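You operate a simulated robot arm through the tools that you are given. There is no shell and no other tool. Be economical: measure what you need, move in short steps, check, and stop when the job is done.

Carry out the task below with a simulated two-armed robot. There is one attempt and no reset: what you move stays moved.

JOB
Butter the middle of the round tin, holding it steady.
Fine: one hand holds the tin while the other brushes; red brush, butter from the yellow dish; tube base out on the island top first; brush back in the white crock. A coat counts when it lies all over at full strength: go over it till it gets no stronger.

It is judged by the outcome, as a careful person would: the job done as asked, and still so three seconds after it is handed in. It fails if anything else is knocked over, pushed out of place, dropped, spilled or broken.

ROBOT AND FRAMES
Two 6-joint arms with two-finger parallel grippers on one trunk that stands fixed in place. Base frame: the origin is at the foot of the trunk, x ahead of it, y to its left, z up. Units: mm, rad, N and s.
The left shoulder is at [20, 148, 841], the right one opposite. With the tool pointing down near the work surface each hand reaches from about 260 to 900 mm from the base axis, measured 20 degrees to its own side. Payload 4.4 kg a hand.
The tool frame of a hand sits at the grasp point between the pads (the TCP): z along the fingers, y along the line on which they close. The tips reach 23 mm beyond it. The gripper opens to 94 mm. The fingers are 38 mm wide and 10 mm thick; the gripper's body (54 by 96 mm) begins 39 mm behind the TCP.
Orientation is that of the tool frame in the base frame, as [roll, pitch, yaw] about the fixed x, y, z axes, in that order (R = Rz(yaw) Ry(pitch) Rx(roll)). With the fingers straight down and closing along the base's y, the tool's x points along the base's -x, its y along +y and its z along -z.

CONTROLS
- The arms move only by the tool drive_tool. It takes "left_steps", "right_steps" or both (then of equal length, played together; a hand with none holds still); each is a list of rows, each an object (a shift or turn left out is 0, a gripper value left out holds the last) with "xyz": the shift along the tool's x, y, z in mm, a list of three; "rotation": the turn, a rotation vector about the tool's x, y, z in rad, a list of three. In form: [{"xyz": [x, y, z], "rotation": [ax, ay, az]}, ...]. A call has 1 to 10 rows; each row is the pose to reach, as a shift and turn from the pose commanded when the call began, along the tool's axes at that moment. "left_fingers" and "right_fingers" are, for a hand that has rows, the opening, from 0 (shut) to 1 (fully open), set as the call begins (left out, the last holds). Rows are played at 5 a second. More than 50 mm and 0.15 rad between two rows, or a gripper value outside its range, and nothing of the call is played. A pose out of reach is approached as far as the arm can. The call stops where the force on the tool passes 40 N (or 10 N more than at its start, if that is more) or the arm is blocked; 0.2 s more then pass. Each finger travels about 45 mm/s and halts on what it meets, pressing with about 36 N; the grip force reading is that of the motor and also rises with nothing between the fingers. The clock runs only during rows and for 0.2 s after the last one: add rows that repeat a pose to give the fingers time. It gives the time, the measured TCP pose, the force on the tool (base axes), the opening and the grip force at its end, in the units of the frame above (readings bear some noise), with the torque about the TCP (base axes, N m) and any sound that the robot's microphone picked up.
- Cameras (640 x 400 px; columns grow to the right, rows downward): "scene" is now at [62.8, 16.4, 1535.5]; the picture's right is [0.09, -1.00, 0.00], its down [-0.46, -0.04, -0.89] and it looks along [0.88, 0.08, -0.47] (base axes); focal length 327 px, centre (320, 200). "left" rides on the left gripper at [86, -16, -75] in its tool frame; the picture's right is [0.18, 0.98, 0.00], its down [-0.58, 0.11, -0.81] and it looks along [-0.79, 0.15, 0.59] (tool axes); focal length 243 px, centre (320, 200). "right" rides on the right gripper at [86, 16, -75] in its tool frame; the picture's right is [-0.18, 0.98, 0.00], its down [-0.58, -0.11, -0.81] and it looks along [-0.79, -0.15, 0.59] (tool axes); focal length 243 px, centre (320, 200). There is no depth. A picture from a camera that has moved, and an enlarged one, comes with that camera's place and axes in the base frame and with its lens. The place of the scene camera against the robot may be out by one fixed shift of up to 12 mm in any direction.
- grab_frame(camera): a new picture of that camera. The clock stands still meanwhile.
- turn_head(pan, tilt): turns the head with the scene camera to pan (to the left, within 1.501 rad either way) and tilt (down, from -0.506 to 1.204), counted from straight ahead of the robot. It gives what a move gives.
- enlarge(camera, box): a new picture of the part [left, top, right, bottom] of that camera's present view, enlarged. The clock stands still meanwhile.
- job_done(): hands the job in; it is judged then, once.

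Go step by step. Nothing tells you positions but the pictures and the camera data: compare them with the known pose of the tool, close in by small moves and look again before you grip or let go. The budget is 120 turns and 74 pictures, counting those below and the enlarged ones. Unless the task says otherwise, let go and move clear before handing in.

The tools are called by a JSON object that holds its "name" and its "arguments". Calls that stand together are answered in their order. drive_tool: Moves the arms, as the interface text tells. Its arguments: {"type":"object","properties":{"left_steps":{"type":"array"},"left_fingers":{"type":"number"},"right_steps":{"type":"array"},"right_fingers":{"type":"number"}},"required":[]} The other tools are called the same way: turn_head (pan, tilt) turns the head that bears the scene camera; grab_frame (camera) takes a picture; enlarge (camera, box) takes an enlarged picture of a part of a camera's view; job_done () hands the job in.

At the start:

```text
t: 0.0
left_eef_pos: [493.4, 195.1, 1352.0]
left_tcp_rot: [-3.142, 0.001, 3.141]
left_contact_force: [-0.3, 0.2, -0.6]
left_ft_torque: [-0.02, -0.04, -0.01]
left_width: 93.8
left_grip_force: 0.0
right_eef_pos: [502.8, -264.7, 1345.0]
right_tcp_rot: [-3.141, -0.003, -3.141]
right_contact_force: [0.1, 0.0, 0.6]
right_ft_torque: [0.0, 0.01, 0.01]
right_width: 94.1
right_grip_force: 0.1
head pan, tilt: [0.089, 0.483]
```

scene: 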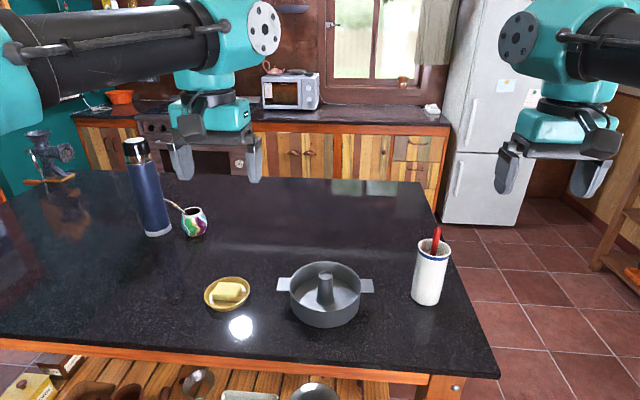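
right: 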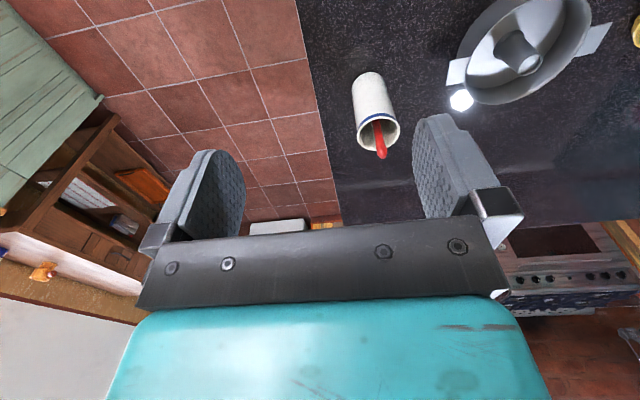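
left: 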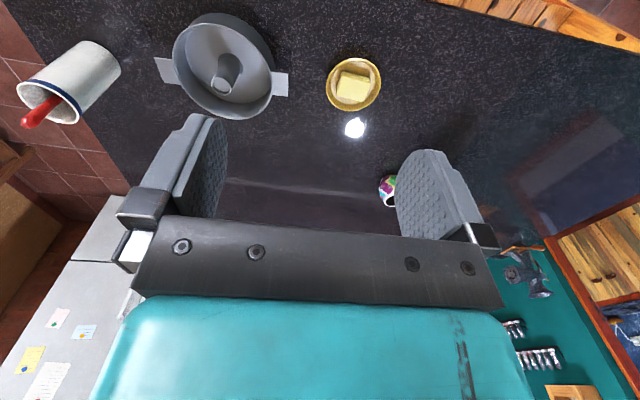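

I see the tin with a tube in front of the robot (about x 670, y 60), the butter dish to its left and the white crock with the red brush to its right. I'll take closer looks first.

{"name": "enlarge", "arguments": {"camera": "scene", "box": [265, 245, 385, 335]}}

{"name": "enlarge", "arguments": {"camera": "scene", "box": [390, 215, 490, 315]}}

{"name": "enlarge", "arguments": {"camera": "left", "box": [0, 0, 400, 140]}}

```text
4.44 times, centred on (325, 290) of scene
camera zoom: at [62.8, 16.4, 1535.5], right [0.09, -1.0, 0.0], down [-0.46, -0.04, -0.89], along [0.88, 0.08, -0.47], focal length 1454 px, centre (298, -200)
```

zoom: 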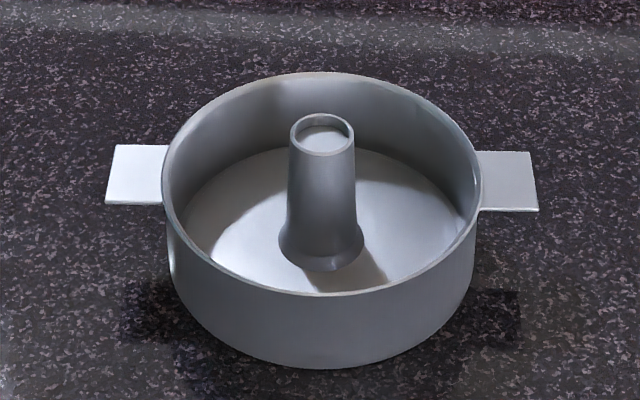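

```text
4.00 times, centred on (440, 265) of scene
camera zoom: at [62.8, 16.4, 1535.5], right [0.09, -1.0, 0.0], down [-0.46, -0.04, -0.89], along [0.88, 0.08, -0.47], focal length 1309 px, centre (-160, -60)
```

zoom: 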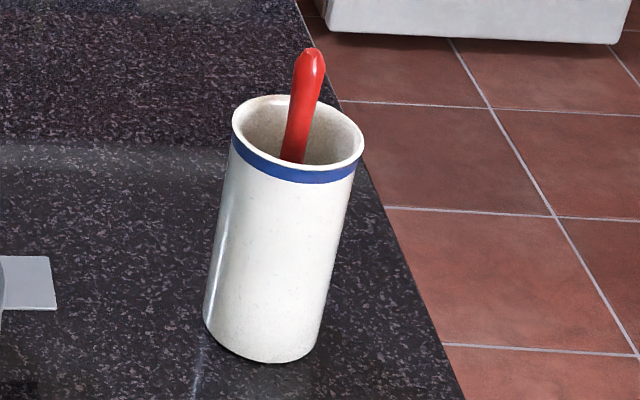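

```text
1.60 times, centred on (200, 70) of left
camera zoom: at [406.3, 179.2, 1426.6], right [-0.18, 0.98, 0.0], down [0.58, 0.11, 0.81], along [0.79, 0.15, -0.59], focal length 388 px, centre (512, 408)
```

zoom: 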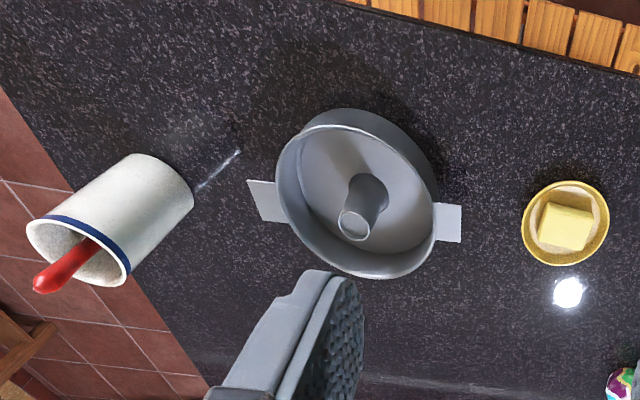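

The tube base stands in the tin, with its tube top near z 1018, and the tin has tabs at rim height. I'll bring the left hand above the tube for a closer measurement.

{"name": "drive_tool", "arguments": {"left_steps": [{"xyz": [-21, -20, 29]}, {"xyz": [-42, -40, 58]}, {"xyz": [-63, -60, 87]}, {"xyz": [-84, -80, 116]}, {"xyz": [-105, -100, 145]}, {"xyz": [-126, -120, 174]}, {"xyz": [-143, -139, 202]}, {"xyz": [-143, -139, 202]}]}}

{"name": "grab_frame", "arguments": {"camera": "left"}}

{"name": "grab_frame", "arguments": {"camera": "scene"}}

```text
t: 1.8
left_eef_pos: [636.7, 55.2, 1149.4]
left_tcp_rot: [-3.14, 0.001, -3.14]
left_contact_force: [-0.3, 0.3, -0.3]
left_ft_torque: [0.02, -0.02, 0.01]
left_width: 94.0
left_grip_force: 0.1
right_eef_pos: [502.2, -265.1, 1343.5]
right_tcp_rot: [-3.141, 0.0, -3.141]
right_contact_force: [0.6, -0.7, -0.8]
right_ft_torque: [0.01, 0.01, 0.0]
right_width: 93.9
right_grip_force: 0.1
head pan, tilt: [0.089, 0.483]
```

```text
67 pictures are left
camera left: at [549.8, 40.1, 1224.8], right [-0.18, 0.98, 0.0], down [0.58, 0.11, 0.81], along [0.79, 0.15, -0.59], focal length 243 px, centre (320, 200)
```

left: 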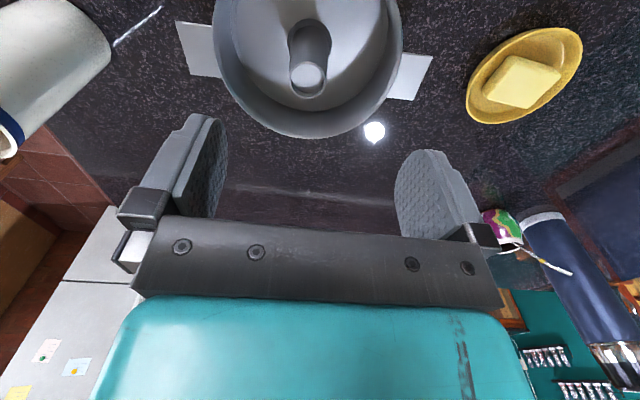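

```text
66 pictures are left
```

scene: 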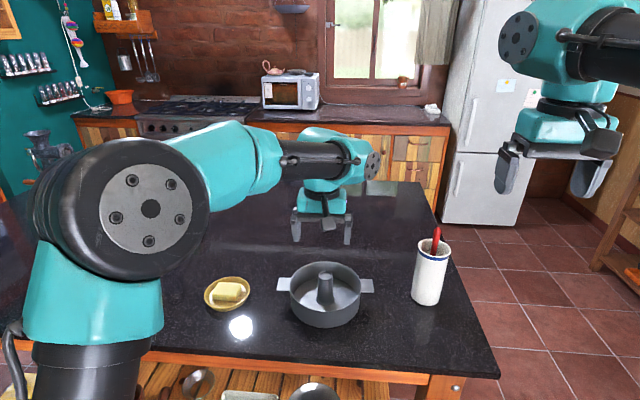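

The left camera puts the tube axis near (660, 50) with its top near z 1010. I'll lower to just above it and look again.

{"name": "drive_tool", "arguments": {"left_steps": [{"xyz": [-12, -3, 38]}, {"xyz": [-23, -6, 75]}, {"xyz": [-23, -6, 75]}]}}

{"name": "grab_frame", "arguments": {"camera": "left"}}

```text
t: 2.6
left_eef_pos: [658.7, 48.9, 1073.9]
left_tcp_rot: [3.139, 0.002, 3.141]
left_contact_force: [-1.1, -0.3, 0.2]
left_ft_torque: [0.01, 0.03, 0.0]
left_width: 93.9
left_grip_force: 0.0
right_eef_pos: [501.9, -265.2, 1342.7]
right_tcp_rot: [3.141, 0.001, -3.141]
right_contact_force: [0.3, 0.0, 0.5]
right_ft_torque: [-0.01, 0.0, 0.01]
right_width: 94.1
right_grip_force: 0.0
head pan, tilt: [0.089, 0.483]
```

```text
65 pictures are left
camera left: at [572.0, 33.3, 1149.4], right [-0.18, 0.98, 0.0], down [0.58, 0.11, 0.81], along [0.79, 0.15, -0.59], focal length 243 px, centre (320, 200)
```

left: 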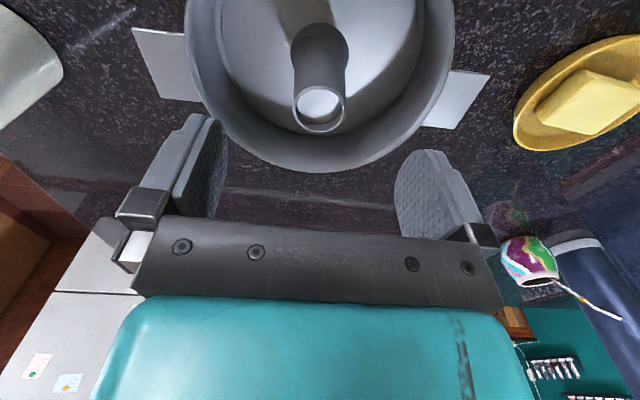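

The tube axis is at (660.5, 49.5) and its top at about z 1008, so the hand is centred on it. I'll go down and close on the tube.

{"name": "drive_tool", "arguments": {"left_steps": [{"xyz": [-1.5, 0, 40]}, {"xyz": [-1.5, 0, 80]}, {"xyz": [-1.5, 0, 80]}]}}

{"name": "drive_tool", "arguments": {"left_fingers": 0, "left_steps": [{"xyz": [0, 0, 0]}, {"xyz": [0, 0, 0]}, {"xyz": [0, 0, 0]}, {"xyz": [0, 0, 0]}, {"xyz": [0, 0, 0]}]}}

{"name": "grab_frame", "arguments": {"camera": "left"}}

```text
t: 3.4
left_eef_pos: [659.9, 49.3, 993.3]
left_tcp_rot: [-3.139, 0.001, -3.14]
left_contact_force: [0.2, 0.8, -0.4]
left_ft_torque: [-0.04, -0.04, -0.02]
left_width: 94.0
left_grip_force: 0.1
right_eef_pos: [502.0, -265.0, 1342.8]
right_tcp_rot: [3.141, -0.001, 3.14]
right_contact_force: [0.6, 0.6, 0.9]
right_ft_torque: [0.0, 0.0, 0.03]
right_width: 93.9
right_grip_force: 0.1
head pan, tilt: [0.089, 0.483]
```

```text
t: 4.6
left_eef_pos: [659.8, 49.1, 994.9]
left_tcp_rot: [3.141, 0.002, 3.141]
left_contact_force: [0.1, 0.2, 0.2]
left_ft_torque: [0.03, -0.01, 0.01]
left_width: 36.4
left_grip_force: 35.9
right_eef_pos: [503.8, -265.1, 1343.4]
right_tcp_rot: [3.141, 0.0, 3.141]
right_contact_force: [0.3, 0.1, 0.6]
right_ft_torque: [0.04, 0.0, -0.03]
right_width: 94.0
right_grip_force: 0.0
head pan, tilt: [0.089, 0.483]
```

```text
64 pictures are left
camera left: at [573.2, 34.1, 1069.0], right [-0.18, 0.98, 0.0], down [0.58, 0.11, 0.81], along [0.79, 0.15, -0.59], focal length 243 px, centre (320, 200)
```

left: 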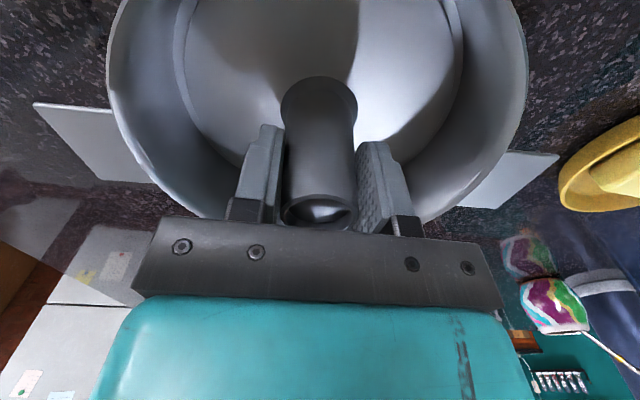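

The tube is held at 36 mm width. I'll lift a little and check that only the tube base comes up.

{"name": "drive_tool", "arguments": {"left_steps": [{"xyz": [0, 0, -5]}, {"xyz": [0, 0, -10]}, {"xyz": [0, 0, -18]}, {"xyz": [0, 0, -25]}, {"xyz": [0, 0, -25]}]}}

{"name": "enlarge", "arguments": {"camera": "scene", "box": [245, 215, 405, 335]}}

```text
t: 5.8
left_eef_pos: [661.2, 49.1, 1019.5]
left_tcp_rot: [-3.141, 0.003, -3.141]
left_contact_force: [0.3, 0.1, -1.9]
left_ft_torque: [0.04, 0.01, 0.03]
left_width: 34.3
left_grip_force: 36.2
right_eef_pos: [502.7, -265.1, 1343.8]
right_tcp_rot: [-3.141, 0.0, 3.141]
right_contact_force: [-0.6, -0.7, 0.0]
right_ft_torque: [-0.03, -0.01, 0.02]
right_width: 94.1
right_grip_force: 0.0
head pan, tilt: [0.089, 0.483]
```

```text
3.33 times, centred on (325, 275) of scene
camera zoom: at [62.9, 16.4, 1535.5], right [0.09, -1.0, 0.0], down [-0.46, -0.04, -0.89], along [0.88, 0.08, -0.47], focal length 1091 px, centre (303, -50)
```

zoom: 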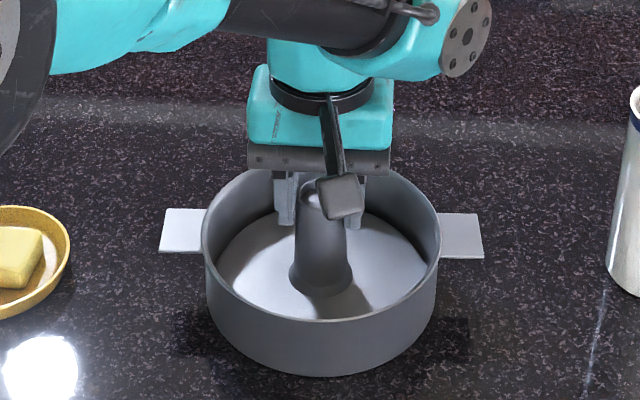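

The picture doesn't make clear whether the base rose or slipped, so I'll check with the left camera.

{"name": "grab_frame", "arguments": {"camera": "left"}}

```text
62 pictures are left
camera left: at [573.9, 34.0, 1094.6], right [-0.18, 0.98, 0.0], down [0.58, 0.11, 0.81], along [0.79, 0.15, -0.59], focal length 243 px, centre (320, 200)
```

left: 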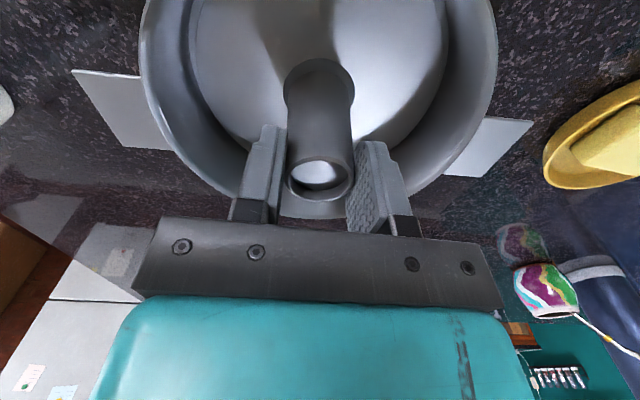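

The fingers slid up along the tapered tube. I'll open, regrip lower, and pull in small measured steps.

{"name": "drive_tool", "arguments": {"left_fingers": 0.65, "left_steps": [{"xyz": [0, 0, 0]}, {"xyz": [0, 0, 0]}, {"xyz": [0, 0, 0]}, {"xyz": [0, 0, 20]}, {"xyz": [0, 0, 45]}, {"xyz": [0, 0, 45]}]}}

{"name": "drive_tool", "arguments": {"left_fingers": 0, "left_steps": [{"xyz": [0, 0, 0]}, {"xyz": [0, 0, 0]}, {"xyz": [0, 0, 0]}, {"xyz": [0, 0, 0]}, {"xyz": [0, 0, -2]}, {"xyz": [0, 0, -3]}]}}

{"name": "drive_tool", "arguments": {"left_steps": [{"xyz": [0, 0, -1]}, {"xyz": [0, 0, -2]}, {"xyz": [0, 0, -3]}, {"xyz": [0, 0, -4]}]}}

{"name": "grab_frame", "arguments": {"camera": "left"}}

```text
t: 7.2
left_eef_pos: [660.3, 48.4, 974.0]
left_tcp_rot: [3.141, 0.001, -3.141]
left_contact_force: [0.2, 0.2, -0.7]
left_ft_torque: [-0.02, -0.01, 0.02]
left_width: 61.0
left_grip_force: 0.0
right_eef_pos: [502.4, -265.7, 1344.1]
right_tcp_rot: [3.141, 0.0, -3.14]
right_contact_force: [-0.2, -0.5, -0.1]
right_ft_torque: [0.0, 0.04, 0.01]
right_width: 93.8
right_grip_force: 0.0
head pan, tilt: [0.089, 0.483]
```

```text
t: 8.6
left_eef_pos: [660.7, 48.9, 978.2]
left_tcp_rot: [3.141, 0.003, -3.141]
left_contact_force: [0.1, 0.7, -1.1]
left_ft_torque: [0.03, -0.03, 0.0]
left_width: 38.0
left_grip_force: 36.1
right_eef_pos: [503.4, -265.1, 1343.6]
right_tcp_rot: [-3.141, 0.0, -3.142]
right_contact_force: [0.3, 0.7, -0.1]
right_ft_torque: [0.0, 0.01, 0.02]
right_width: 94.0
right_grip_force: 0.1
head pan, tilt: [0.089, 0.483]
```

```text
t: 9.6
left_eef_pos: [660.9, 49.4, 983.8]
left_tcp_rot: [3.14, 0.002, -3.141]
left_contact_force: [0.3, 0.0, -1.5]
left_ft_torque: [0.01, -0.02, -0.01]
left_width: 37.8
left_grip_force: 36.4
right_eef_pos: [502.9, -265.5, 1342.8]
right_tcp_rot: [-3.141, -0.001, 3.141]
right_contact_force: [0.2, 0.6, 0.1]
right_ft_torque: [0.04, 0.0, -0.01]
right_width: 93.9
right_grip_force: 0.1
head pan, tilt: [0.089, 0.483]
```

```text
61 pictures are left
camera left: at [574.1, 33.8, 1057.0], right [-0.18, 0.98, 0.0], down [0.58, 0.11, 0.81], along [0.79, 0.15, -0.59], focal length 243 px, centre (320, 200)
```

left: 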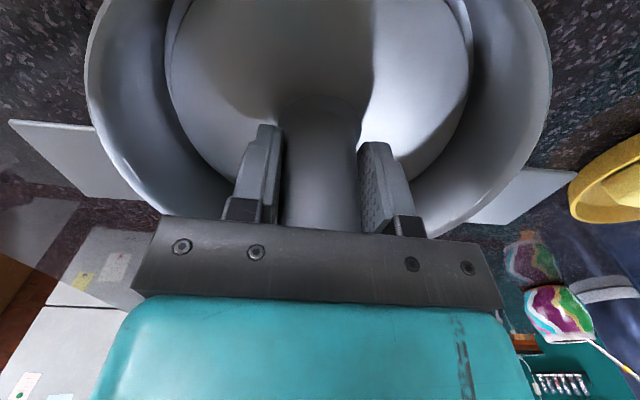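

The pull reads about 1.5 N. I'll lift another 15 mm and compare.

{"name": "drive_tool", "arguments": {"left_steps": [{"xyz": [0, 0, -3]}, {"xyz": [0, 0, -6]}, {"xyz": [0, 0, -9]}, {"xyz": [0, 0, -12]}, {"xyz": [0, 0, -15]}]}}

{"name": "grab_frame", "arguments": {"camera": "left"}}

{"name": "enlarge", "arguments": {"camera": "scene", "box": [265, 225, 385, 335]}}

```text
t: 10.8
left_eef_pos: [660.3, 49.7, 996.7]
left_tcp_rot: [-3.14, 0.001, -3.141]
left_contact_force: [-0.1, -0.2, -1.6]
left_ft_torque: [-0.01, 0.01, 0.02]
left_width: 38.1
left_grip_force: 35.7
right_eef_pos: [503.5, -265.7, 1343.0]
right_tcp_rot: [-3.141, -0.001, 3.141]
right_contact_force: [-0.2, -0.4, 0.0]
right_ft_torque: [-0.01, 0.0, -0.01]
right_width: 93.8
right_grip_force: 0.1
head pan, tilt: [0.089, 0.483]
```

```text
60 pictures are left
camera left: at [573.8, 34.0, 1071.7], right [-0.18, 0.98, 0.0], down [0.58, 0.11, 0.81], along [0.79, 0.15, -0.59], focal length 243 px, centre (320, 200)
```

left: 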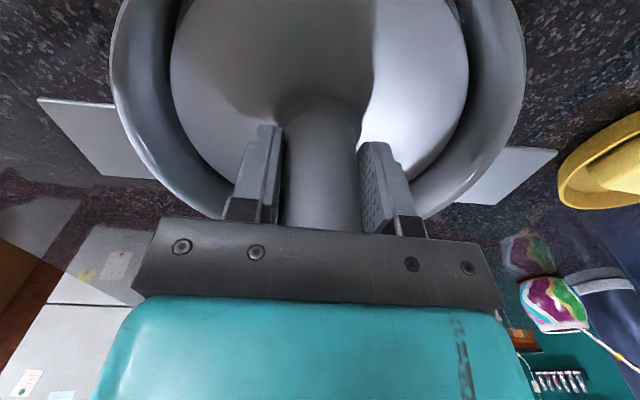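

```text
3.64 times, centred on (325, 280) of scene
camera zoom: at [62.9, 16.4, 1535.5], right [0.09, -1.0, 0.0], down [-0.46, -0.04, -0.89], along [0.88, 0.08, -0.47], focal length 1190 px, centre (302, -91)
```

zoom: 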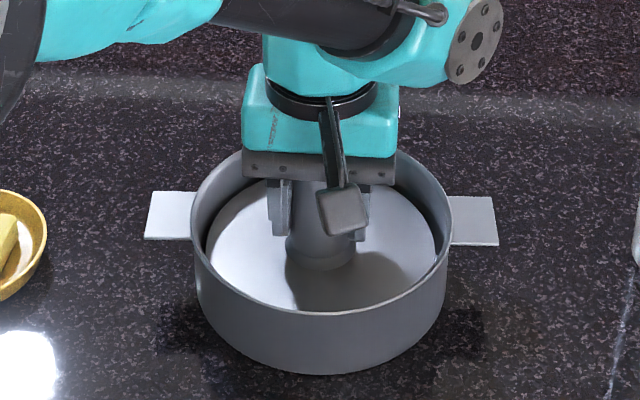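

The base disc is now rising inside the tin with the hand. I'll lift it well clear of the rim.

{"name": "drive_tool", "arguments": {"left_steps": [{"xyz": [0, 0, -12]}, {"xyz": [0, 0, -24]}, {"xyz": [0, 0, -36]}, {"xyz": [0, 0, -50]}, {"xyz": [0, 0, -65]}, {"xyz": [0, 0, -80]}, {"xyz": [0, 0, -100]}, {"xyz": [0, 0, -120]}, {"xyz": [0, 0, -120]}]}}

{"name": "grab_frame", "arguments": {"camera": "scene"}}

```text
t: 12.8
left_eef_pos: [661.0, 48.2, 1117.2]
left_tcp_rot: [-3.141, 0.002, 3.14]
left_contact_force: [0.9, 0.3, -1.2]
left_ft_torque: [0.0, 0.01, 0.01]
left_width: 37.9
left_grip_force: 36.4
right_eef_pos: [502.2, -264.5, 1343.3]
right_tcp_rot: [3.14, 0.0, -3.141]
right_contact_force: [0.1, 0.2, 0.5]
right_ft_torque: [-0.03, 0.01, 0.01]
right_width: 94.1
right_grip_force: 0.2
head pan, tilt: [0.089, 0.483]
```

```text
58 pictures are left
```

scene: 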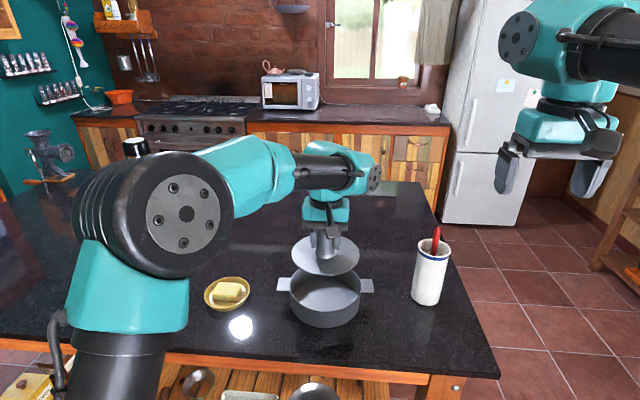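

The base is out and the tin below has its own floor. I'll carry the base left to clear island top at about (650, 480).

{"name": "drive_tool", "arguments": {"left_steps": [{"xyz": [1, 45, 0]}, {"xyz": [2, 90, 0]}, {"xyz": [3, 138, 0]}, {"xyz": [4, 186, 0]}, {"xyz": [5, 234, 0]}, {"xyz": [6, 282, 0]}, {"xyz": [7, 330, 0]}, {"xyz": [8, 378, 0]}, {"xyz": [10, 420, 0]}, {"xyz": [10, 435, 0]}]}}

{"name": "turn_head", "arguments": {"pan": 0.35, "tilt": 0.6}}

{"name": "grab_frame", "arguments": {"camera": "scene"}}

{"name": "grab_frame", "arguments": {"camera": "left"}}

```text
t: 15.0
left_eef_pos: [651.9, 485.2, 1115.8]
left_tcp_rot: [-3.14, 0.0, 3.14]
left_contact_force: [-0.2, -0.7, -0.9]
left_ft_torque: [0.01, -0.02, 0.05]
left_width: 38.0
left_grip_force: 35.8
right_eef_pos: [502.0, -266.1, 1343.6]
right_tcp_rot: [3.14, 0.0, 3.141]
right_contact_force: [0.4, 0.1, -0.4]
right_ft_torque: [-0.01, 0.03, -0.04]
right_width: 94.0
right_grip_force: 0.2
head pan, tilt: [0.089, 0.483]
```

```text
t: 15.8
left_eef_pos: [653.0, 484.3, 1116.0]
left_tcp_rot: [3.141, 0.002, 3.141]
left_contact_force: [-0.2, 0.4, -1.6]
left_ft_torque: [0.0, -0.01, -0.01]
left_width: 38.0
left_grip_force: 36.0
right_eef_pos: [504.0, -264.2, 1342.6]
right_tcp_rot: [-3.14, 0.001, -3.141]
right_contact_force: [-0.9, -0.4, 0.6]
right_ft_torque: [0.0, -0.01, -0.02]
right_width: 93.7
right_grip_force: 0.2
head pan, tilt: [0.351, 0.6]
```

```text
57 pictures are left
```

scene: 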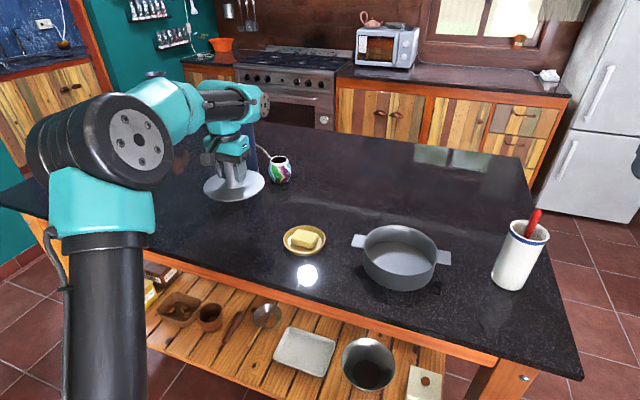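

```text
56 pictures are left
camera left: at [564.7, 469.0, 1191.2], right [-0.18, 0.98, 0.0], down [0.58, 0.11, 0.81], along [0.79, 0.15, -0.59], focal length 243 px, centre (320, 200)
```

left: 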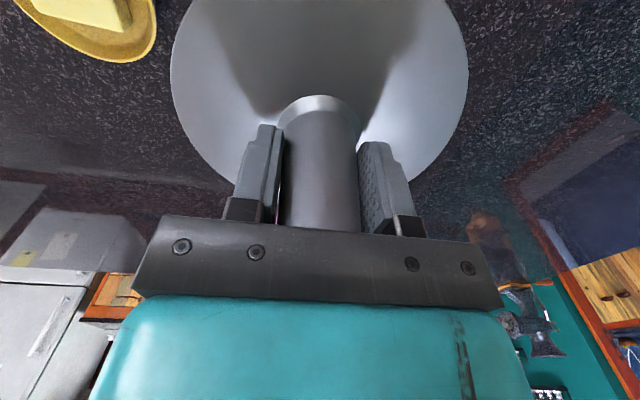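

The base hangs over clear top, well left of the dish. I'll lower it, then creep down to contact.

{"name": "drive_tool", "arguments": {"left_steps": [{"xyz": [0, 0, 35]}, {"xyz": [0, 0, 70]}, {"xyz": [0, 0, 100]}, {"xyz": [0, 0, 120]}, {"xyz": [0, 0, 130]}, {"xyz": [0, 0, 134]}, {"xyz": [0, 0, 136]}, {"xyz": [0, 0, 138]}, {"xyz": [0, 0, 139]}]}}

{"name": "drive_tool", "arguments": {"left_steps": [{"xyz": [0, 0, 1]}, {"xyz": [0, 0, 2]}, {"xyz": [0, 0, 3]}, {"xyz": [0, 0, 4]}]}}

{"name": "enlarge", "arguments": {"camera": "scene", "box": [160, 130, 320, 230]}}

```text
t: 17.8
left_eef_pos: [652.3, 483.9, 976.7]
left_tcp_rot: [-3.141, 0.002, 3.141]
left_contact_force: [0.6, 0.7, -1.1]
left_ft_torque: [-0.02, 0.02, 0.0]
left_width: 38.0
left_grip_force: 35.7
right_eef_pos: [502.4, -265.3, 1344.6]
right_tcp_rot: [-3.141, -0.001, 3.141]
right_contact_force: [-0.5, -0.6, -0.5]
right_ft_torque: [0.03, 0.03, 0.02]
right_width: 94.0
right_grip_force: 0.0
head pan, tilt: [0.351, 0.6]
```

```text
t: 18.8
left_eef_pos: [652.0, 484.4, 973.7]
left_tcp_rot: [-3.141, 0.0, -3.14]
left_contact_force: [-0.5, 0.2, -1.6]
left_ft_torque: [-0.01, -0.03, -0.01]
left_width: 37.9
left_grip_force: 35.5
right_eef_pos: [503.1, -264.6, 1344.9]
right_tcp_rot: [3.142, 0.001, 3.141]
right_contact_force: [1.5, 0.8, -0.5]
right_ft_torque: [0.03, 0.02, 0.01]
right_width: 93.8
right_grip_force: 0.0
head pan, tilt: [0.351, 0.6]
```

```text
4.00 times, centred on (240, 180) of scene
camera zoom: at [54.9, 38.7, 1525.1], right [0.34, -0.94, 0.0], down [-0.53, -0.19, -0.83], along [0.77, 0.28, -0.56], focal length 1309 px, centre (640, 280)
```

zoom: 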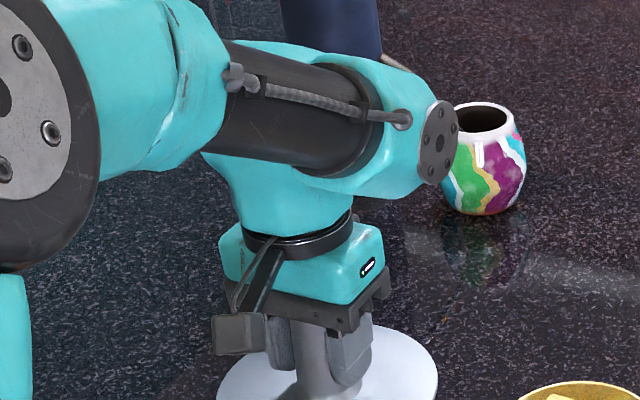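

Not touching yet (the force still shows only the weight). I'll creep further down.

{"name": "drive_tool", "arguments": {"left_steps": [{"xyz": [0, 0, 0.7]}, {"xyz": [0, 0, 1.4]}, {"xyz": [0, 0, 2]}, {"xyz": [0, 0, 2.6]}, {"xyz": [0, 0, 3.2]}]}}

{"name": "drive_tool", "arguments": {"left_steps": [{"xyz": [0, 0, 0.6]}, {"xyz": [0, 0, 1.2]}, {"xyz": [0, 0, 1.8]}]}}

```text
t: 20.0
left_eef_pos: [651.6, 485.1, 971.2]
left_tcp_rot: [-3.139, 0.002, 3.141]
left_contact_force: [-1.0, -1.5, 10.2]
left_ft_torque: [-0.12, 0.4, 0.14]
left_width: 37.4
left_grip_force: 36.5
right_eef_pos: [502.3, -266.4, 1343.7]
right_tcp_rot: [3.141, 0.0, -3.139]
right_contact_force: [0.3, 0.1, -0.7]
right_ft_torque: [-0.03, -0.02, 0.0]
right_width: 94.0
right_grip_force: 0.1
head pan, tilt: [0.351, 0.6]
```

```text
t: 20.8
left_eef_pos: [651.3, 484.3, 970.7]
left_tcp_rot: [3.141, 0.006, -3.142]
left_contact_force: [-4.5, -4.2, 35.6]
left_ft_torque: [-0.13, 0.07, 0.14]
left_width: 37.9
left_grip_force: 36.0
right_eef_pos: [502.2, -265.6, 1343.1]
right_tcp_rot: [-3.139, 0.0, -3.141]
right_contact_force: [-0.1, -0.9, 1.0]
right_ft_torque: [0.0, 0.01, -0.01]
right_width: 93.9
right_grip_force: 0.0
head pan, tilt: [0.351, 0.6]
```

It is firmly on the top. I'll ease off 2 mm, open, and rise straight up.

{"name": "drive_tool", "arguments": {"left_steps": [{"xyz": [0, 0, -1]}, {"xyz": [0, 0, -2]}, {"xyz": [0, 0, -2]}]}}

{"name": "drive_tool", "arguments": {"left_fingers": 0.8, "left_steps": [{"xyz": [0, 0, 0]}, {"xyz": [0, 0, 0]}, {"xyz": [0, 0, 0]}, {"xyz": [0, 0, -30]}, {"xyz": [0, 0, -75]}, {"xyz": [0, 0, -120]}, {"xyz": [0, 0, -165]}, {"xyz": [0, 0, -210]}, {"xyz": [0, 0, -210]}]}}

{"name": "grab_frame", "arguments": {"camera": "scene"}}

{"name": "grab_frame", "arguments": {"camera": "right"}}

```text
t: 21.6
left_eef_pos: [650.9, 485.2, 970.6]
left_tcp_rot: [3.141, 0.005, -3.141]
left_contact_force: [5.5, 6.2, 24.7]
left_ft_torque: [0.26, -0.74, 0.21]
left_width: 37.9
left_grip_force: 36.0
right_eef_pos: [502.5, -264.7, 1344.2]
right_tcp_rot: [-3.142, -0.003, -3.141]
right_contact_force: [0.5, -0.2, -0.1]
right_ft_torque: [-0.01, -0.02, -0.03]
right_width: 93.8
right_grip_force: 0.1
head pan, tilt: [0.351, 0.6]
```

```text
t: 23.6
left_eef_pos: [650.5, 485.5, 1181.9]
left_tcp_rot: [-3.138, 0.001, 3.141]
left_contact_force: [1.3, 0.0, -0.1]
left_ft_torque: [-0.02, 0.0, -0.02]
left_width: 75.5
left_grip_force: 0.1
right_eef_pos: [502.6, -265.1, 1343.5]
right_tcp_rot: [-3.141, -0.001, 3.141]
right_contact_force: [0.2, 0.4, 0.3]
right_ft_torque: [-0.02, 0.0, -0.03]
right_width: 94.1
right_grip_force: 0.1
head pan, tilt: [0.351, 0.6]
```

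```text
54 pictures are left
```

scene: 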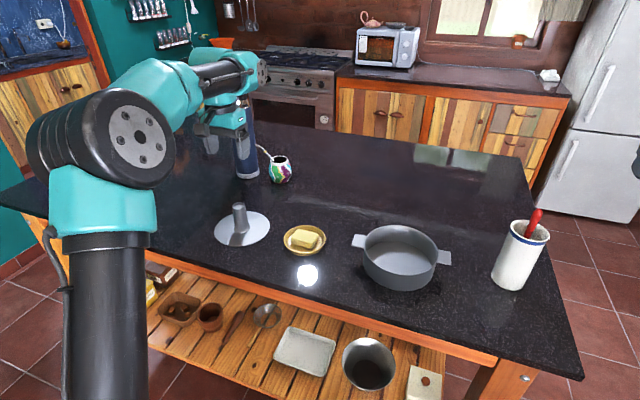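

```text
53 pictures are left
camera right: at [416.2, -248.8, 1417.4], right [0.18, 0.98, 0.0], down [0.58, -0.11, 0.81], along [0.79, -0.15, -0.59], focal length 243 px, centre (320, 200)
```

right: 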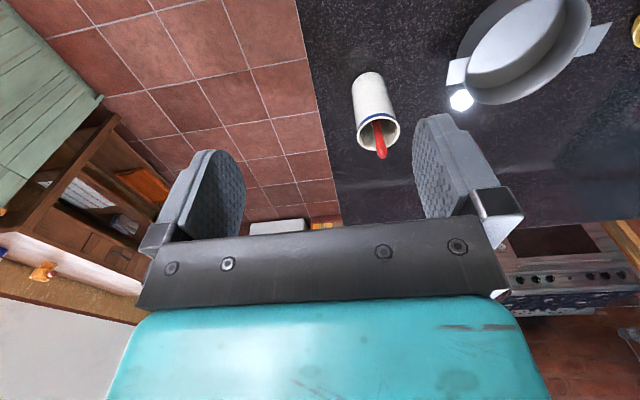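

The tube base stands clear on the island. I'll use the right hand for the brush, so I bring it near the crock for a closer look, and retract the left hand back and out of the way.

{"name": "drive_tool", "arguments": {"right_steps": [{"xyz": [-24, 16, 36]}, {"xyz": [-48, 32, 72]}, {"xyz": [-72, 48, 108]}, {"xyz": [-97, 65, 143]}, {"xyz": [-97, 65, 143]}], "left_steps": [{"xyz": [40, 0, -15]}, {"xyz": [80, 0, -30]}, {"xyz": [120, 0, -45]}, {"xyz": [160, 0, -60]}, {"xyz": [200, 0, -60]}]}}

{"name": "grab_frame", "arguments": {"camera": "right"}}

{"name": "turn_head", "arguments": {"pan": -0.15, "tilt": 0.6}}

{"name": "grab_frame", "arguments": {"camera": "scene"}}

```text
t: 24.8
left_eef_pos: [451.9, 484.2, 1240.3]
left_tcp_rot: [-3.14, 0.0, 3.14]
left_contact_force: [1.2, -0.4, -0.5]
left_ft_torque: [0.0, 0.01, 0.01]
left_width: 75.1
left_grip_force: 0.0
right_eef_pos: [599.7, -199.8, 1199.4]
right_tcp_rot: [3.141, 0.001, 3.141]
right_contact_force: [1.1, 0.6, 1.0]
right_ft_torque: [0.03, -0.01, 0.03]
right_width: 94.3
right_grip_force: 0.0
head pan, tilt: [0.351, 0.6]
```

```text
52 pictures are left
camera right: at [514.0, -183.9, 1273.8], right [0.18, 0.98, 0.0], down [0.58, -0.11, 0.81], along [0.79, -0.15, -0.59], focal length 243 px, centre (320, 200)
```

right: 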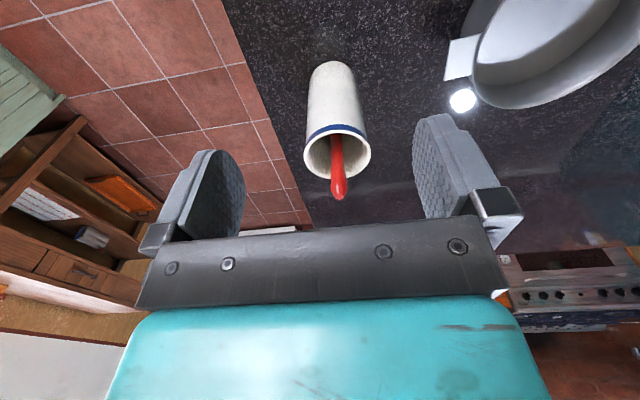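

```text
t: 25.7
left_eef_pos: [452.9, 483.9, 1241.3]
left_tcp_rot: [-3.14, 0.001, -3.141]
left_contact_force: [0.4, -0.3, 0.2]
left_ft_torque: [0.02, -0.02, 0.01]
left_width: 75.1
left_grip_force: 0.1
right_eef_pos: [599.6, -200.7, 1200.8]
right_tcp_rot: [3.141, -0.001, 3.14]
right_contact_force: [0.2, 0.2, 0.2]
right_ft_torque: [-0.01, -0.01, -0.02]
right_width: 93.9
right_grip_force: 0.1
head pan, tilt: [-0.15, 0.6]
```

```text
51 pictures are left
```

scene: 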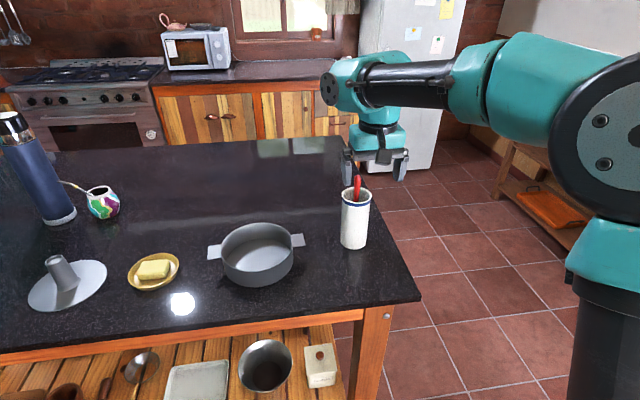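

The crock is centred near (709, -201), its rim at about z 1069, with the brush handle leaning away from the robot. I need the handle tip more exactly, so I look from lower down.

{"name": "drive_tool", "arguments": {"right_steps": [{"xyz": [20, 0, 45]}, {"xyz": [40, 0, 90]}, {"xyz": [40, 0, 110]}, {"xyz": [40, 0, 110]}]}}

{"name": "enlarge", "arguments": {"camera": "right", "box": [240, 60, 440, 210]}}

{"name": "enlarge", "arguments": {"camera": "scene", "box": [310, 160, 400, 260]}}

```text
t: 26.7
left_eef_pos: [451.5, 483.8, 1241.3]
left_tcp_rot: [-3.142, 0.003, 3.141]
left_contact_force: [-0.4, 0.5, 0.0]
left_ft_torque: [0.0, 0.0, 0.03]
left_width: 75.1
left_grip_force: 0.0
right_eef_pos: [560.0, -201.6, 1089.0]
right_tcp_rot: [-3.141, -0.001, -3.141]
right_contact_force: [0.0, -0.3, 0.3]
right_ft_torque: [-0.02, 0.01, -0.04]
right_width: 94.1
right_grip_force: 0.0
head pan, tilt: [-0.15, 0.6]
```

```text
2.67 times, centred on (340, 135) of right
camera zoom: at [473.2, -183.8, 1163.9], right [0.18, 0.98, 0.0], down [0.58, -0.11, 0.81], along [0.79, -0.15, -0.59], focal length 647 px, centre (267, 373)
```

zoom: 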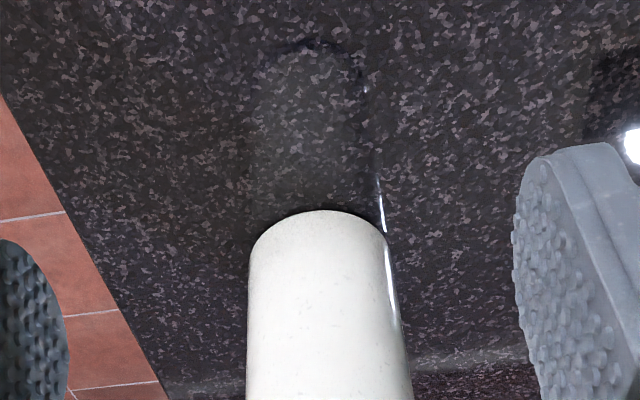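

```text
4.00 times, centred on (355, 210) of scene
camera zoom: at [59.3, -4.9, 1525.1], right [-0.15, -0.99, 0.0], down [-0.56, 0.08, -0.83], along [0.82, -0.12, -0.56], focal length 1309 px, centre (180, 160)
```

zoom: 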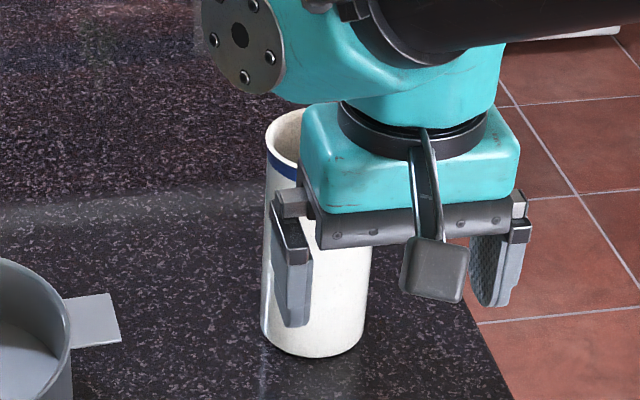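

The crop missed the tip, so I take the full right view.

{"name": "enlarge", "arguments": {"camera": "right", "box": [220, 130, 440, 260]}}

```text
2.91 times, centred on (330, 195) of right
camera zoom: at [473.2, -183.8, 1163.9], right [0.18, 0.98, 0.0], down [0.58, -0.11, 0.81], along [0.79, -0.15, -0.59], focal length 706 px, centre (291, 214)
```

zoom: 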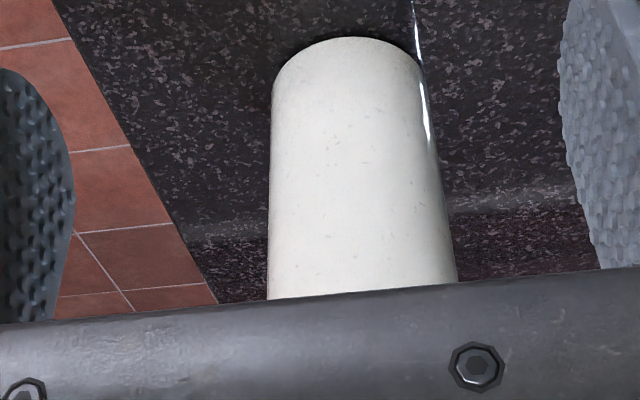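

The gripper body hides the rim from there. I'll go up and look steeply from above, which gives a good baseline.

{"name": "drive_tool", "arguments": {"right_steps": [{"xyz": [0, 0, -45]}, {"xyz": [0, 0, -90]}, {"xyz": [0, 0, -135]}, {"xyz": [-40, 0, -160]}, {"xyz": [-85, 0, -160]}, {"xyz": [-130, 0, -160]}, {"xyz": [-140, 0, -160]}, {"xyz": [-140, 0, -160]}]}}

{"name": "enlarge", "arguments": {"camera": "right", "box": [240, 0, 440, 140]}}

```text
t: 28.5
left_eef_pos: [452.0, 482.4, 1241.5]
left_tcp_rot: [-3.141, 0.002, 3.14]
left_contact_force: [-0.3, -1.2, 0.1]
left_ft_torque: [-0.01, -0.01, 0.03]
left_width: 75.3
left_grip_force: 0.0
right_eef_pos: [700.4, -200.8, 1251.0]
right_tcp_rot: [-3.14, 0.0, 3.141]
right_contact_force: [0.3, 0.5, -0.1]
right_ft_torque: [0.0, -0.03, -0.02]
right_width: 94.0
right_grip_force: 0.0
head pan, tilt: [-0.15, 0.6]
```

```text
2.86 times, centred on (340, 70) of right
camera zoom: at [613.5, -183.7, 1324.8], right [0.18, 0.98, 0.0], down [0.58, -0.11, 0.81], along [0.79, -0.15, -0.59], focal length 693 px, centre (263, 571)
```

zoom: 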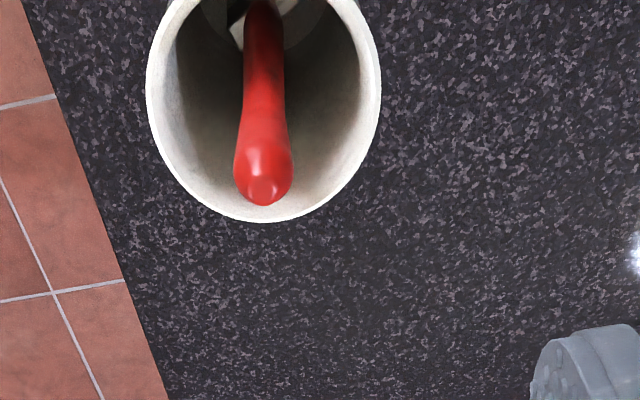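

The handle tip is near (710, -202, 1110), leaning slightly away. I'll tilt the hand 0.3 rad to see down into the crock and judge the lean.

{"name": "drive_tool", "arguments": {"right_steps": [{"rotation": [0, 0.1, 0]}, {"rotation": [0, 0.2, 0]}, {"rotation": [0, 0.3, 0]}, {"rotation": [0, 0.3, 0]}]}}

{"name": "enlarge", "arguments": {"camera": "right", "box": [220, 0, 440, 160]}}

```text
t: 29.5
left_eef_pos: [451.6, 484.7, 1241.2]
left_tcp_rot: [3.142, 0.001, 3.14]
left_contact_force: [-0.5, -0.6, 0.2]
left_ft_torque: [-0.02, 0.02, -0.01]
left_width: 75.2
left_grip_force: 0.0
right_eef_pos: [689.3, -200.2, 1240.4]
right_tcp_rot: [3.14, -0.299, 3.141]
right_contact_force: [0.3, -0.6, 0.1]
right_ft_torque: [-0.01, 0.0, -0.01]
right_width: 93.6
right_grip_force: 0.2
right hand out of reach, approached as far as the arm can: row 3, 4
head pan, tilt: [-0.15, 0.6]
```

```text
2.50 times, centred on (330, 80) of right
camera zoom: at [627.9, -183.8, 1336.8], right [0.18, 0.98, -0.05], down [0.79, -0.11, 0.6], along [0.58, -0.15, -0.8], focal length 606 px, centre (295, 500)
```

zoom: 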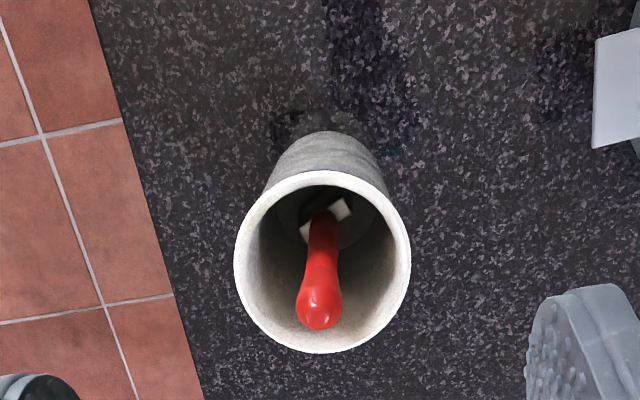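

The brush stands nearly upright with its tip near (709, -202, 1110), the rim is at z of about 1073, and the hand reaches here only when upright. I'll straighten it and check the pose.

{"name": "drive_tool", "arguments": {"right_fingers": 0.6, "right_steps": [{"rotation": [0, -0.1, 0]}, {"rotation": [0, -0.2, 0]}, {"rotation": [0, -0.3, 0]}, {"rotation": [0, -0.3, 0]}]}}

```text
t: 30.5
left_eef_pos: [452.4, 483.5, 1241.4]
left_tcp_rot: [-3.141, 0.002, 3.141]
left_contact_force: [-0.1, -0.6, 0.2]
left_ft_torque: [0.02, -0.02, 0.0]
left_width: 75.4
left_grip_force: 0.0
right_eef_pos: [689.2, -199.3, 1241.8]
right_tcp_rot: [-3.141, -0.001, 3.141]
right_contact_force: [0.3, 0.2, 0.0]
right_ft_torque: [0.01, -0.01, -0.04]
right_width: 56.2
right_grip_force: 0.0
head pan, tilt: [-0.15, 0.6]
```

{"name": "drive_tool", "arguments": {"right_steps": [{"xyz": [-9, -1, 30]}, {"xyz": [-18, -2.5, 60]}, {"xyz": [-18, -2.5, 97]}, {"xyz": [-18, -2.5, 97]}]}}

{"name": "grab_frame", "arguments": {"camera": "right"}}

```text
t: 31.5
left_eef_pos: [452.4, 483.8, 1240.6]
left_tcp_rot: [-3.141, 0.003, 3.141]
left_contact_force: [-0.7, 0.5, -0.6]
left_ft_torque: [-0.01, 0.01, 0.01]
left_width: 75.2
left_grip_force: 0.0
right_eef_pos: [708.6, -203.8, 1142.9]
right_tcp_rot: [3.141, -0.003, -3.14]
right_contact_force: [-0.4, 0.2, 0.3]
right_ft_torque: [-0.01, 0.02, 0.02]
right_width: 56.6
right_grip_force: 0.1
head pan, tilt: [-0.15, 0.6]
```

```text
45 pictures are left
camera right: at [621.4, -186.6, 1217.7], right [0.18, 0.98, 0.0], down [0.58, -0.11, 0.81], along [0.79, -0.15, -0.59], focal length 243 px, centre (320, 200)
```

right: 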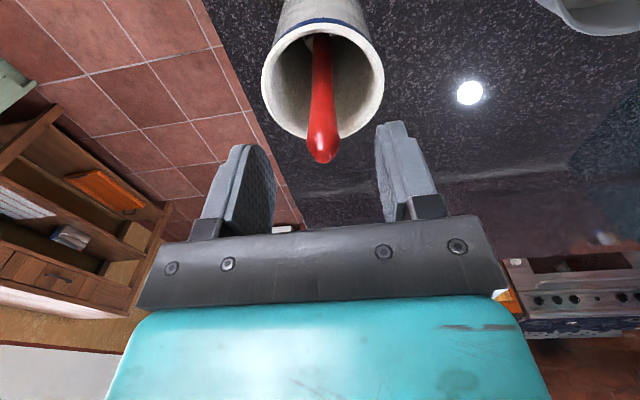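

The handle tip is between the finger lines at z of about 1122, and the rim at 1075. I'll descend so the tips stay just above the rim, then check.

{"name": "drive_tool", "arguments": {"right_steps": [{"xyz": [2, 0, 20]}, {"xyz": [2, 0, 35]}, {"xyz": [2, 0, 40]}, {"xyz": [2, 0, 40]}]}}

{"name": "enlarge", "arguments": {"camera": "right", "box": [200, 40, 460, 240]}}

{"name": "enlarge", "arguments": {"camera": "scene", "box": [310, 140, 400, 260]}}

```text
t: 32.5
left_eef_pos: [451.2, 483.3, 1241.4]
left_tcp_rot: [-3.141, 0.0, 3.141]
left_contact_force: [-0.4, 0.0, -0.6]
left_ft_torque: [0.0, -0.01, -0.02]
left_width: 75.3
left_grip_force: 0.1
right_eef_pos: [705.1, -201.3, 1102.8]
right_tcp_rot: [-3.141, -0.002, 3.14]
right_contact_force: [-0.2, 0.5, 0.0]
right_ft_torque: [-0.02, -0.01, 0.01]
right_width: 56.3
right_grip_force: 0.0
head pan, tilt: [-0.15, 0.6]
```

```text
2.00 times, centred on (330, 140) of right
camera zoom: at [618.3, -186.3, 1178.1], right [0.18, 0.98, 0.0], down [0.58, -0.11, 0.81], along [0.79, -0.15, -0.59], focal length 485 px, centre (300, 320)
```

zoom: 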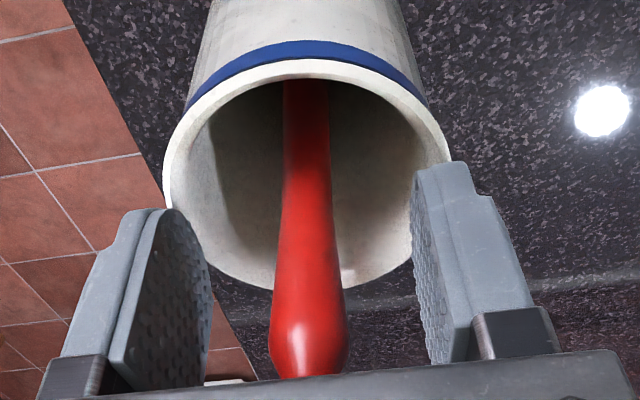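

```text
3.33 times, centred on (355, 200) of scene
camera zoom: at [59.3, -4.9, 1525.1], right [-0.15, -0.99, 0.0], down [-0.56, 0.08, -0.83], along [0.82, -0.12, -0.56], focal length 1091 px, centre (203, 200)
```

zoom: 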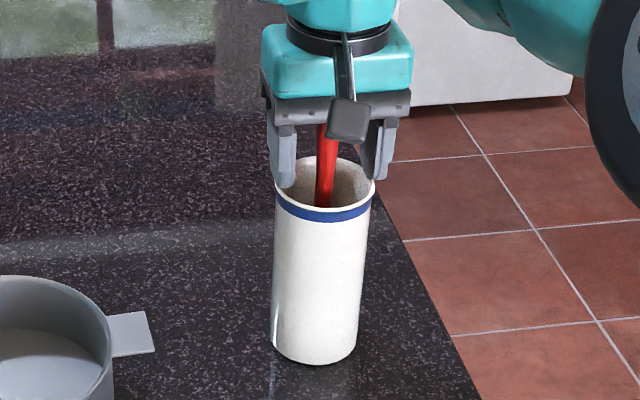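

The handle is centred between the pads. I'll close.

{"name": "drive_tool", "arguments": {"right_fingers": 0, "right_steps": [{"xyz": [0, 0, 0]}, {"xyz": [0, 0, 0]}, {"xyz": [0, 0, 0]}, {"xyz": [0, 0, 0]}, {"xyz": [0, 0, 0]}]}}

{"name": "drive_tool", "arguments": {"right_steps": [{"xyz": [0, 0, -5]}, {"xyz": [0, 0, -10]}, {"xyz": [0, 0, -20]}, {"xyz": [0, 0, -30]}]}}

{"name": "enlarge", "arguments": {"camera": "right", "box": [200, 0, 460, 240]}}

```text
t: 33.7
left_eef_pos: [452.0, 484.7, 1241.0]
left_tcp_rot: [-3.141, 0.003, 3.141]
left_contact_force: [-0.3, 0.0, -0.8]
left_ft_torque: [-0.02, -0.01, -0.01]
left_width: 75.2
left_grip_force: 0.1
right_eef_pos: [704.8, -202.1, 1104.7]
right_tcp_rot: [3.14, 0.0, -3.14]
right_contact_force: [-0.3, 0.2, -0.4]
right_ft_torque: [-0.01, -0.02, -0.03]
right_width: 13.8
right_grip_force: 36.0
head pan, tilt: [-0.15, 0.6]
```

```text
t: 34.7
left_eef_pos: [452.4, 484.0, 1241.8]
left_tcp_rot: [3.141, 0.0, 3.14]
left_contact_force: [0.1, -0.1, -0.9]
left_ft_torque: [0.01, -0.04, 0.05]
left_width: 75.3
left_grip_force: 0.0
right_eef_pos: [705.0, -202.1, 1135.0]
right_tcp_rot: [3.14, 0.001, 3.141]
right_contact_force: [-0.1, 0.0, 0.1]
right_ft_torque: [-0.01, 0.02, 0.0]
right_width: 13.7
right_grip_force: 35.8
head pan, tilt: [-0.15, 0.6]
```

```text
1.67 times, centred on (330, 120) of right
camera zoom: at [617.9, -186.4, 1208.4], right [0.18, 0.98, 0.0], down [0.58, -0.11, 0.81], along [0.79, -0.15, -0.59], focal length 404 px, centre (303, 333)
```

zoom: 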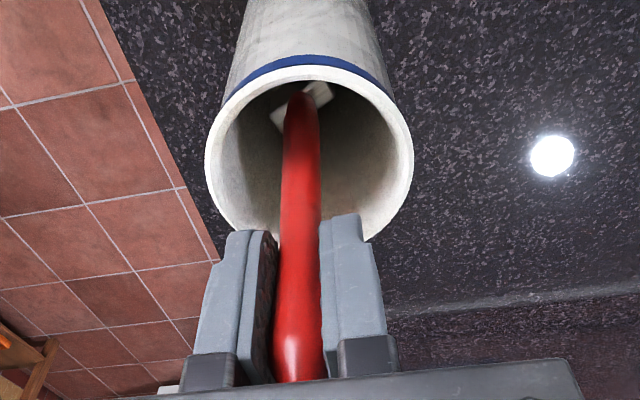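

The brush lifts with the hand. I'll continue straight up.

{"name": "drive_tool", "arguments": {"right_steps": [{"xyz": [0, 0, -20]}, {"xyz": [0, 0, -40]}, {"xyz": [0, 0, -60]}, {"xyz": [0, 0, -80]}, {"xyz": [0, 0, -100]}, {"xyz": [0, 0, -115]}, {"xyz": [0, 0, -115]}]}}

{"name": "enlarge", "arguments": {"camera": "scene", "box": [290, 60, 440, 260]}}

{"name": "grab_frame", "arguments": {"camera": "right"}}

```text
t: 36.3
left_eef_pos: [452.1, 483.9, 1241.7]
left_tcp_rot: [-3.141, 0.001, -3.142]
left_contact_force: [0.7, 0.9, -0.4]
left_ft_torque: [0.0, 0.04, -0.02]
left_width: 75.2
left_grip_force: 0.1
right_eef_pos: [705.8, -202.2, 1248.6]
right_tcp_rot: [-3.141, 0.0, -3.142]
right_contact_force: [-0.1, 0.2, 0.0]
right_ft_torque: [0.03, 0.0, -0.02]
right_width: 14.1
right_grip_force: 36.0
head pan, tilt: [-0.15, 0.6]
```

```text
2.00 times, centred on (365, 160) of scene
camera zoom: at [59.3, -4.9, 1525.1], right [-0.15, -0.99, 0.0], down [-0.56, 0.08, -0.83], along [0.82, -0.12, -0.56], focal length 654 px, centre (230, 280)
```

zoom: 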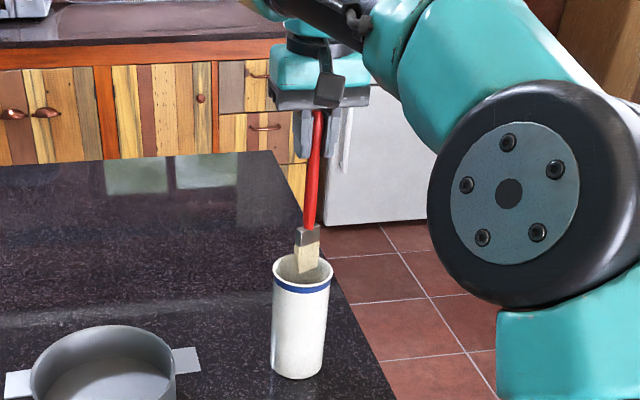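

```text
40 pictures are left
camera right: at [618.0, -186.4, 1323.3], right [0.18, 0.98, 0.0], down [0.58, -0.11, 0.81], along [0.79, -0.15, -0.59], focal length 243 px, centre (320, 200)
```

right: 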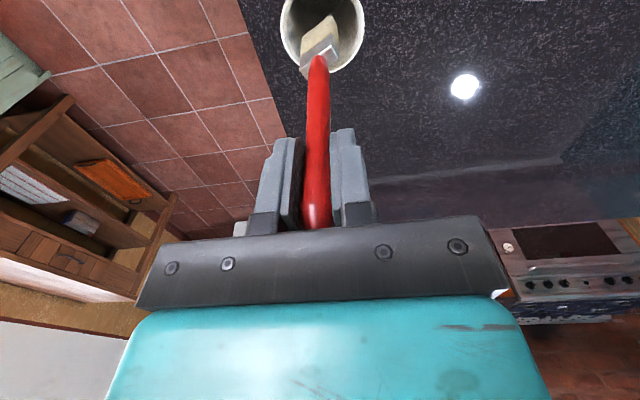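

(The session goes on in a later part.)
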